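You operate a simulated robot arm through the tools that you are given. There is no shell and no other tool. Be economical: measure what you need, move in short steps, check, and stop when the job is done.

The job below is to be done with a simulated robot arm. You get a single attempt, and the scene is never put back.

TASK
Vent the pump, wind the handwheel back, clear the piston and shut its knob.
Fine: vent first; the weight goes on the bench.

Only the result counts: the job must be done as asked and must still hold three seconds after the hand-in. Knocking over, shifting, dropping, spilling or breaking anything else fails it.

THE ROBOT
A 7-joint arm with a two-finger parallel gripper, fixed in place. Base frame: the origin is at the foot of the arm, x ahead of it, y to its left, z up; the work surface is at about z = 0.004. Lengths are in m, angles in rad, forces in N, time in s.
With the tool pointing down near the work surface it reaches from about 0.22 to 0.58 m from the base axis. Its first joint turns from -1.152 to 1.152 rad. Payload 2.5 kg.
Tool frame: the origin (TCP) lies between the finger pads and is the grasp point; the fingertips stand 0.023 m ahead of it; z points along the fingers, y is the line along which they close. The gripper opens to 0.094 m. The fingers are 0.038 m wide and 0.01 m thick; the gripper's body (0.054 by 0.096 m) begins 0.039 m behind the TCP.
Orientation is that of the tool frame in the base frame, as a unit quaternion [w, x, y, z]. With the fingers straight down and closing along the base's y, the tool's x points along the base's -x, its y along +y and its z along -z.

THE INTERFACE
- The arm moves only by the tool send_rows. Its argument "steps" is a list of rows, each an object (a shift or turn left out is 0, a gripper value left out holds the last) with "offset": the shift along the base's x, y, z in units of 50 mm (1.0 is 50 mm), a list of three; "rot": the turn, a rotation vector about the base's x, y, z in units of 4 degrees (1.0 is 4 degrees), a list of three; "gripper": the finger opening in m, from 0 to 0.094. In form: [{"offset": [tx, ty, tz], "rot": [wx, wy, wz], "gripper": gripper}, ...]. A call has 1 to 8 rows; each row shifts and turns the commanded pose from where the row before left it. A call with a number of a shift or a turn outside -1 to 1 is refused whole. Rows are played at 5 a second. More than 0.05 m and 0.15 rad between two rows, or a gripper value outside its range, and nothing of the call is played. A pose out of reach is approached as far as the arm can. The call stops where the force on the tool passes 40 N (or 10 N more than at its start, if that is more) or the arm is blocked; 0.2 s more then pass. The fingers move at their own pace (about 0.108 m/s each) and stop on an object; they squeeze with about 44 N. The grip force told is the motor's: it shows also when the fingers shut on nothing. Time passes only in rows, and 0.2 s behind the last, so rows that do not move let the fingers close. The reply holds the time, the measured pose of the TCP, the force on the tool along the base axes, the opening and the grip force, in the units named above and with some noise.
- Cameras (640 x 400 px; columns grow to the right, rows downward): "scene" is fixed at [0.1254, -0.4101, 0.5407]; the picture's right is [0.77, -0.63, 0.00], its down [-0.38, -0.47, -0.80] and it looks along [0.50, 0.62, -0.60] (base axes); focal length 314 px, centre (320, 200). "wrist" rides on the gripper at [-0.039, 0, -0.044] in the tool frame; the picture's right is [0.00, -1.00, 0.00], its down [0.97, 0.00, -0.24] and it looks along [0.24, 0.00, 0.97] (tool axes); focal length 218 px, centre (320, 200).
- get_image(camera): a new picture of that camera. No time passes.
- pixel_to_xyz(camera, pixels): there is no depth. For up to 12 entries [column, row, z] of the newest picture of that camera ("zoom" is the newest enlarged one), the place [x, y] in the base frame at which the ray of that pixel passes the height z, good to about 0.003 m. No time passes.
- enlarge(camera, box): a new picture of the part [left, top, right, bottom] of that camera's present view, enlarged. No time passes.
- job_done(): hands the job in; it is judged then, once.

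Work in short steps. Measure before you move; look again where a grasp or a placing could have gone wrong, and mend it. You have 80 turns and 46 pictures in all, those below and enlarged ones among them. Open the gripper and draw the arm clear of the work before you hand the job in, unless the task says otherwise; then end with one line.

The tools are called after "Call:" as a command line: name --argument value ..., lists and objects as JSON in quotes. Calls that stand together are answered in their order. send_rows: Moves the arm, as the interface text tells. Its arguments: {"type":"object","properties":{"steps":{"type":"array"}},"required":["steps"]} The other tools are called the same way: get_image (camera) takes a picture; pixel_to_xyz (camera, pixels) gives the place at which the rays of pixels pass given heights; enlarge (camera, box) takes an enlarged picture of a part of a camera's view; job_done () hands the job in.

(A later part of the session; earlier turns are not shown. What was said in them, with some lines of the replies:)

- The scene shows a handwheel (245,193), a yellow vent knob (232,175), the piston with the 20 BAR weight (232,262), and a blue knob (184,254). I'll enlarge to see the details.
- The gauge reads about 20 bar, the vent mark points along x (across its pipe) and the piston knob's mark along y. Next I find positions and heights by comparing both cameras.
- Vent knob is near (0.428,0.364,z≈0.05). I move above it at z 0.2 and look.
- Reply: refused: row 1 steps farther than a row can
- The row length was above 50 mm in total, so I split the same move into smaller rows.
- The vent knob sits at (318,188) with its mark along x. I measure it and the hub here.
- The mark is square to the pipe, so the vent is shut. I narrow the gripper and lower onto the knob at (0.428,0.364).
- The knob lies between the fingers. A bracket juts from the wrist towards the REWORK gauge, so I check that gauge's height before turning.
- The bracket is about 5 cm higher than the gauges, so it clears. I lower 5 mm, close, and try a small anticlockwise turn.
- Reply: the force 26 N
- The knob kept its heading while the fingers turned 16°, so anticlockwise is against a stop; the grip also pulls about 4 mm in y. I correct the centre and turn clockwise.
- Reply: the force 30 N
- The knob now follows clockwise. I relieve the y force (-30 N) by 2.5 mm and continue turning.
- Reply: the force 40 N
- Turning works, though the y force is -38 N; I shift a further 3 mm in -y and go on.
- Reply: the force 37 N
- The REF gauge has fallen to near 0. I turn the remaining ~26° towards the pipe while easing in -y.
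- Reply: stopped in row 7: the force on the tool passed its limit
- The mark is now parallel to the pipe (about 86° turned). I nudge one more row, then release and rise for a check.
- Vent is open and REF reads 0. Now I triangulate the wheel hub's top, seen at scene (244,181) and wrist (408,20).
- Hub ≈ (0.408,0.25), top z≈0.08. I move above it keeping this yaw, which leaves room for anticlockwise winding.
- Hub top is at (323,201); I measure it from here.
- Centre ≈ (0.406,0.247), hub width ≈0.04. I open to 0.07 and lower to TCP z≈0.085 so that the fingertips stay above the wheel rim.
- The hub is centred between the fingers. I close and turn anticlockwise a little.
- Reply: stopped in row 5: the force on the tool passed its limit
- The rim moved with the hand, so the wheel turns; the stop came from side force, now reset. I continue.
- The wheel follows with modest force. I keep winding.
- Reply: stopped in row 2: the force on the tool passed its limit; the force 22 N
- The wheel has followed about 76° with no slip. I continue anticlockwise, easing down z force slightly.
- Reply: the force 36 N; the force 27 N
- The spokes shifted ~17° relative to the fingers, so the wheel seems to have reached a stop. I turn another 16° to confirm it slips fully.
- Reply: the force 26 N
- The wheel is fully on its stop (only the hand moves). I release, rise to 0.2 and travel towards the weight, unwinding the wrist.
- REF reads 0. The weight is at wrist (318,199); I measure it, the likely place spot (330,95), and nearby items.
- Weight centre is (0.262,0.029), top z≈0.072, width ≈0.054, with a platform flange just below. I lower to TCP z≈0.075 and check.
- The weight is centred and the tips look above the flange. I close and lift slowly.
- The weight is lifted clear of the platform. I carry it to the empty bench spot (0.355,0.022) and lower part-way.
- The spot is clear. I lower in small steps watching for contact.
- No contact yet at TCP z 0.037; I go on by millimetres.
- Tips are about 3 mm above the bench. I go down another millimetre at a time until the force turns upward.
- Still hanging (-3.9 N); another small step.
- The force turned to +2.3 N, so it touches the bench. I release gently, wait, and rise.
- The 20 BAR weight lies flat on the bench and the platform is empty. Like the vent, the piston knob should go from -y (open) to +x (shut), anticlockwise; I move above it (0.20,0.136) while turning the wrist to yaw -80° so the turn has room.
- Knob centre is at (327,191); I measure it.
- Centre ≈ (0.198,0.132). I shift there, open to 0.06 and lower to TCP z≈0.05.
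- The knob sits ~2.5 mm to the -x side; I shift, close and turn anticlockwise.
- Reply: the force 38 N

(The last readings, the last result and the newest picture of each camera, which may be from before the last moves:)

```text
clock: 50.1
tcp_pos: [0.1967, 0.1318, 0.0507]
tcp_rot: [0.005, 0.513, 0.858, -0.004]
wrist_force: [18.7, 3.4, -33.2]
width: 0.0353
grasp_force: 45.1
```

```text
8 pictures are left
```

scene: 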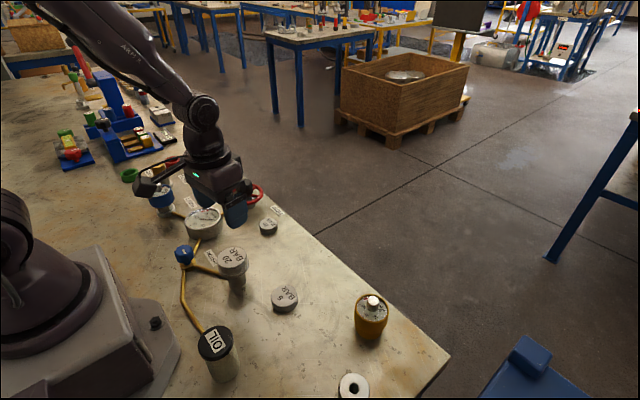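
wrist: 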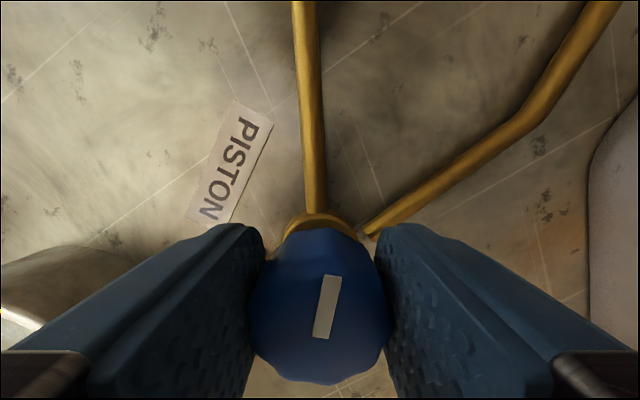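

The knob follows (mark steady relative to the fingers). I ease 1 mm down for the z force and continue.

Call:
send_rows --steps '[{"offset": [0, 0, -0.02], "rot": [0, 0, 1]}, {"rot": [0, 0, 1]}, {"rot": [0, 0, 1]}, {"rot": [0, 0, 1]}, {"rot": [0, 0, 1]}, {"rot": [0, 0, 1]}, {"rot": [0, 0, 1]}, {"rot": [0, 0, 1]}]'

Call:
send_rows --steps '[{"rot": [0, 0, 1]}, {"rot": [0, 0, 1]}, {"rot": [0, 0, 1]}, {"rot": [0, 0, 1]}, {"rot": [0, 0, 1]}, {"rot": [0, 0, 1]}, {"rot": [0, 0, 1]}, {"rot": [0, 0, 1]}]'

```text
clock: 51.9
tcp_pos: [0.1975, 0.1341, 0.0485]
tcp_rot: [0.008, 0.256, 0.967, -0.002]
wrist_force: [24.1, -3.6, 24.5]
width: 0.035
grasp_force: 45.0
```

```text
clock: 53.7
tcp_pos: [0.1981, 0.1348, 0.0484]
tcp_rot: [0.011, -0.022, 1.0, 0.001]
wrist_force: [14.7, 23.7, 19.2]
width: 0.0354
grasp_force: 44.8
```

Tool has turned about 80°. I turn 12° more to meet the stop and look.

Call:
send_rows --steps '[{"rot": [0, 0, 1]}, {"rot": [0, 0, 1]}, {"rot": [0, 0, 1]}, {"rot": [0, 0, 1]}]'

Call:
get_image --camera "wrist"

```text
clock: 54.7
tcp_pos: [0.1969, 0.1351, 0.0486]
tcp_rot: [0.012, -0.162, 0.987, 0.003]
wrist_force: [4.6, 39.7, -1.7]
width: 0.0353
grasp_force: 45.1
```

```text
7 pictures are left
```

wrist: 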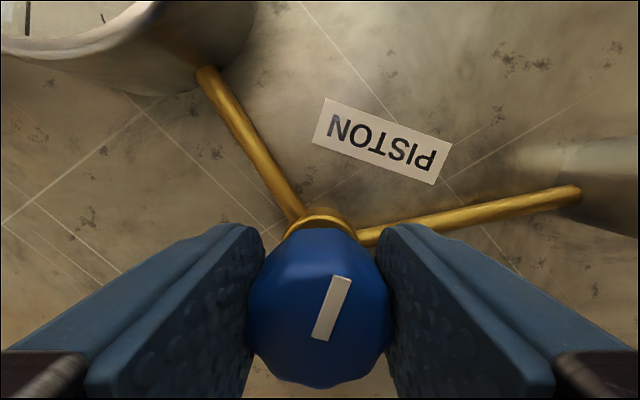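

The mark has begun to slip slightly in the fingers (~8°), so the knob is at its 90° stop, pointing +x. I release, rise, and check.

Call:
send_rows --steps '[{"gripper": 0.06}, {}, {"offset": [0, 0, 0.8]}, {"offset": [0, 0, 0.8]}, {"offset": [0, 0, 0.8]}, {"offset": [0, 0, 0.8]}, {"offset": [0, 0, 0.8], "rot": [0, 0, -1]}, {}]'

Call:
get_image --camera "wrist"

Call:
get_image --camera "scene"

```text
clock: 56.5
tcp_pos: [0.1956, 0.1332, 0.2496]
tcp_rot: [0.006, -0.124, 0.992, -0.003]
wrist_force: [-0.6, -0.2, -0.3]
width: 0.06
grasp_force: 0.2
```

```text
6 pictures are left
```

wrist: 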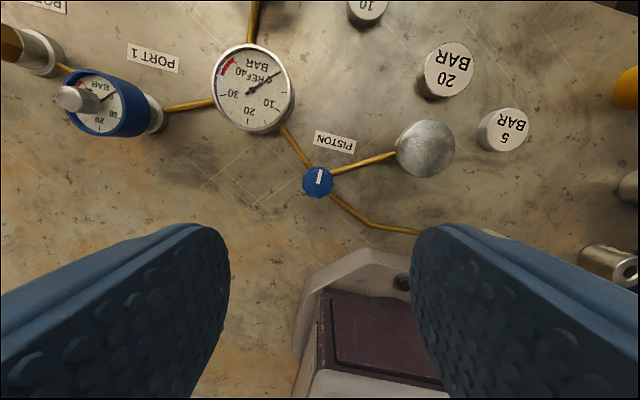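

```text
5 pictures are left
```

scene: 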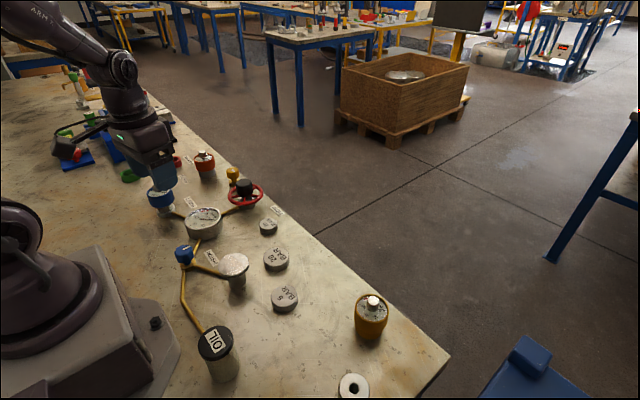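

The piston knob's mark now points +x (shut), the weight is on the bench and REF reads 0. One last check of the vent and wheel.

Call:
enlarge --camera "scene" --box '[170, 150, 298, 230]'

```text
5.00 times, centred on (234, 190) of scene
```

zoom: 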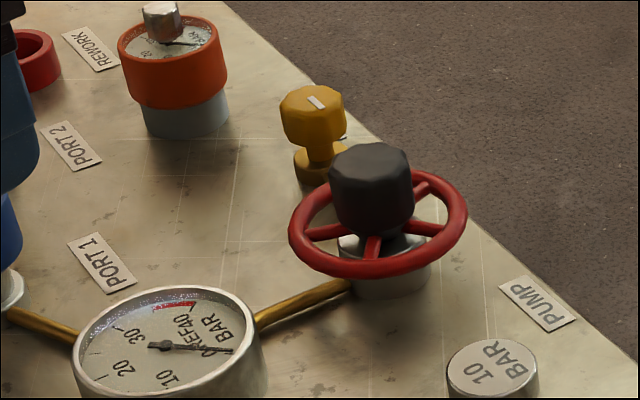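

The vent mark points along its pipe (open), the wheel is back on its stop, the gripper is open and clear. I hand in.

Call:
job_done

```text
The job is handed in.
```

I vented the pump first (REF gauge now reads 0), wound the handwheel back to its stop, set the 20 BAR weight flat on the bench, and shut the piston knob.
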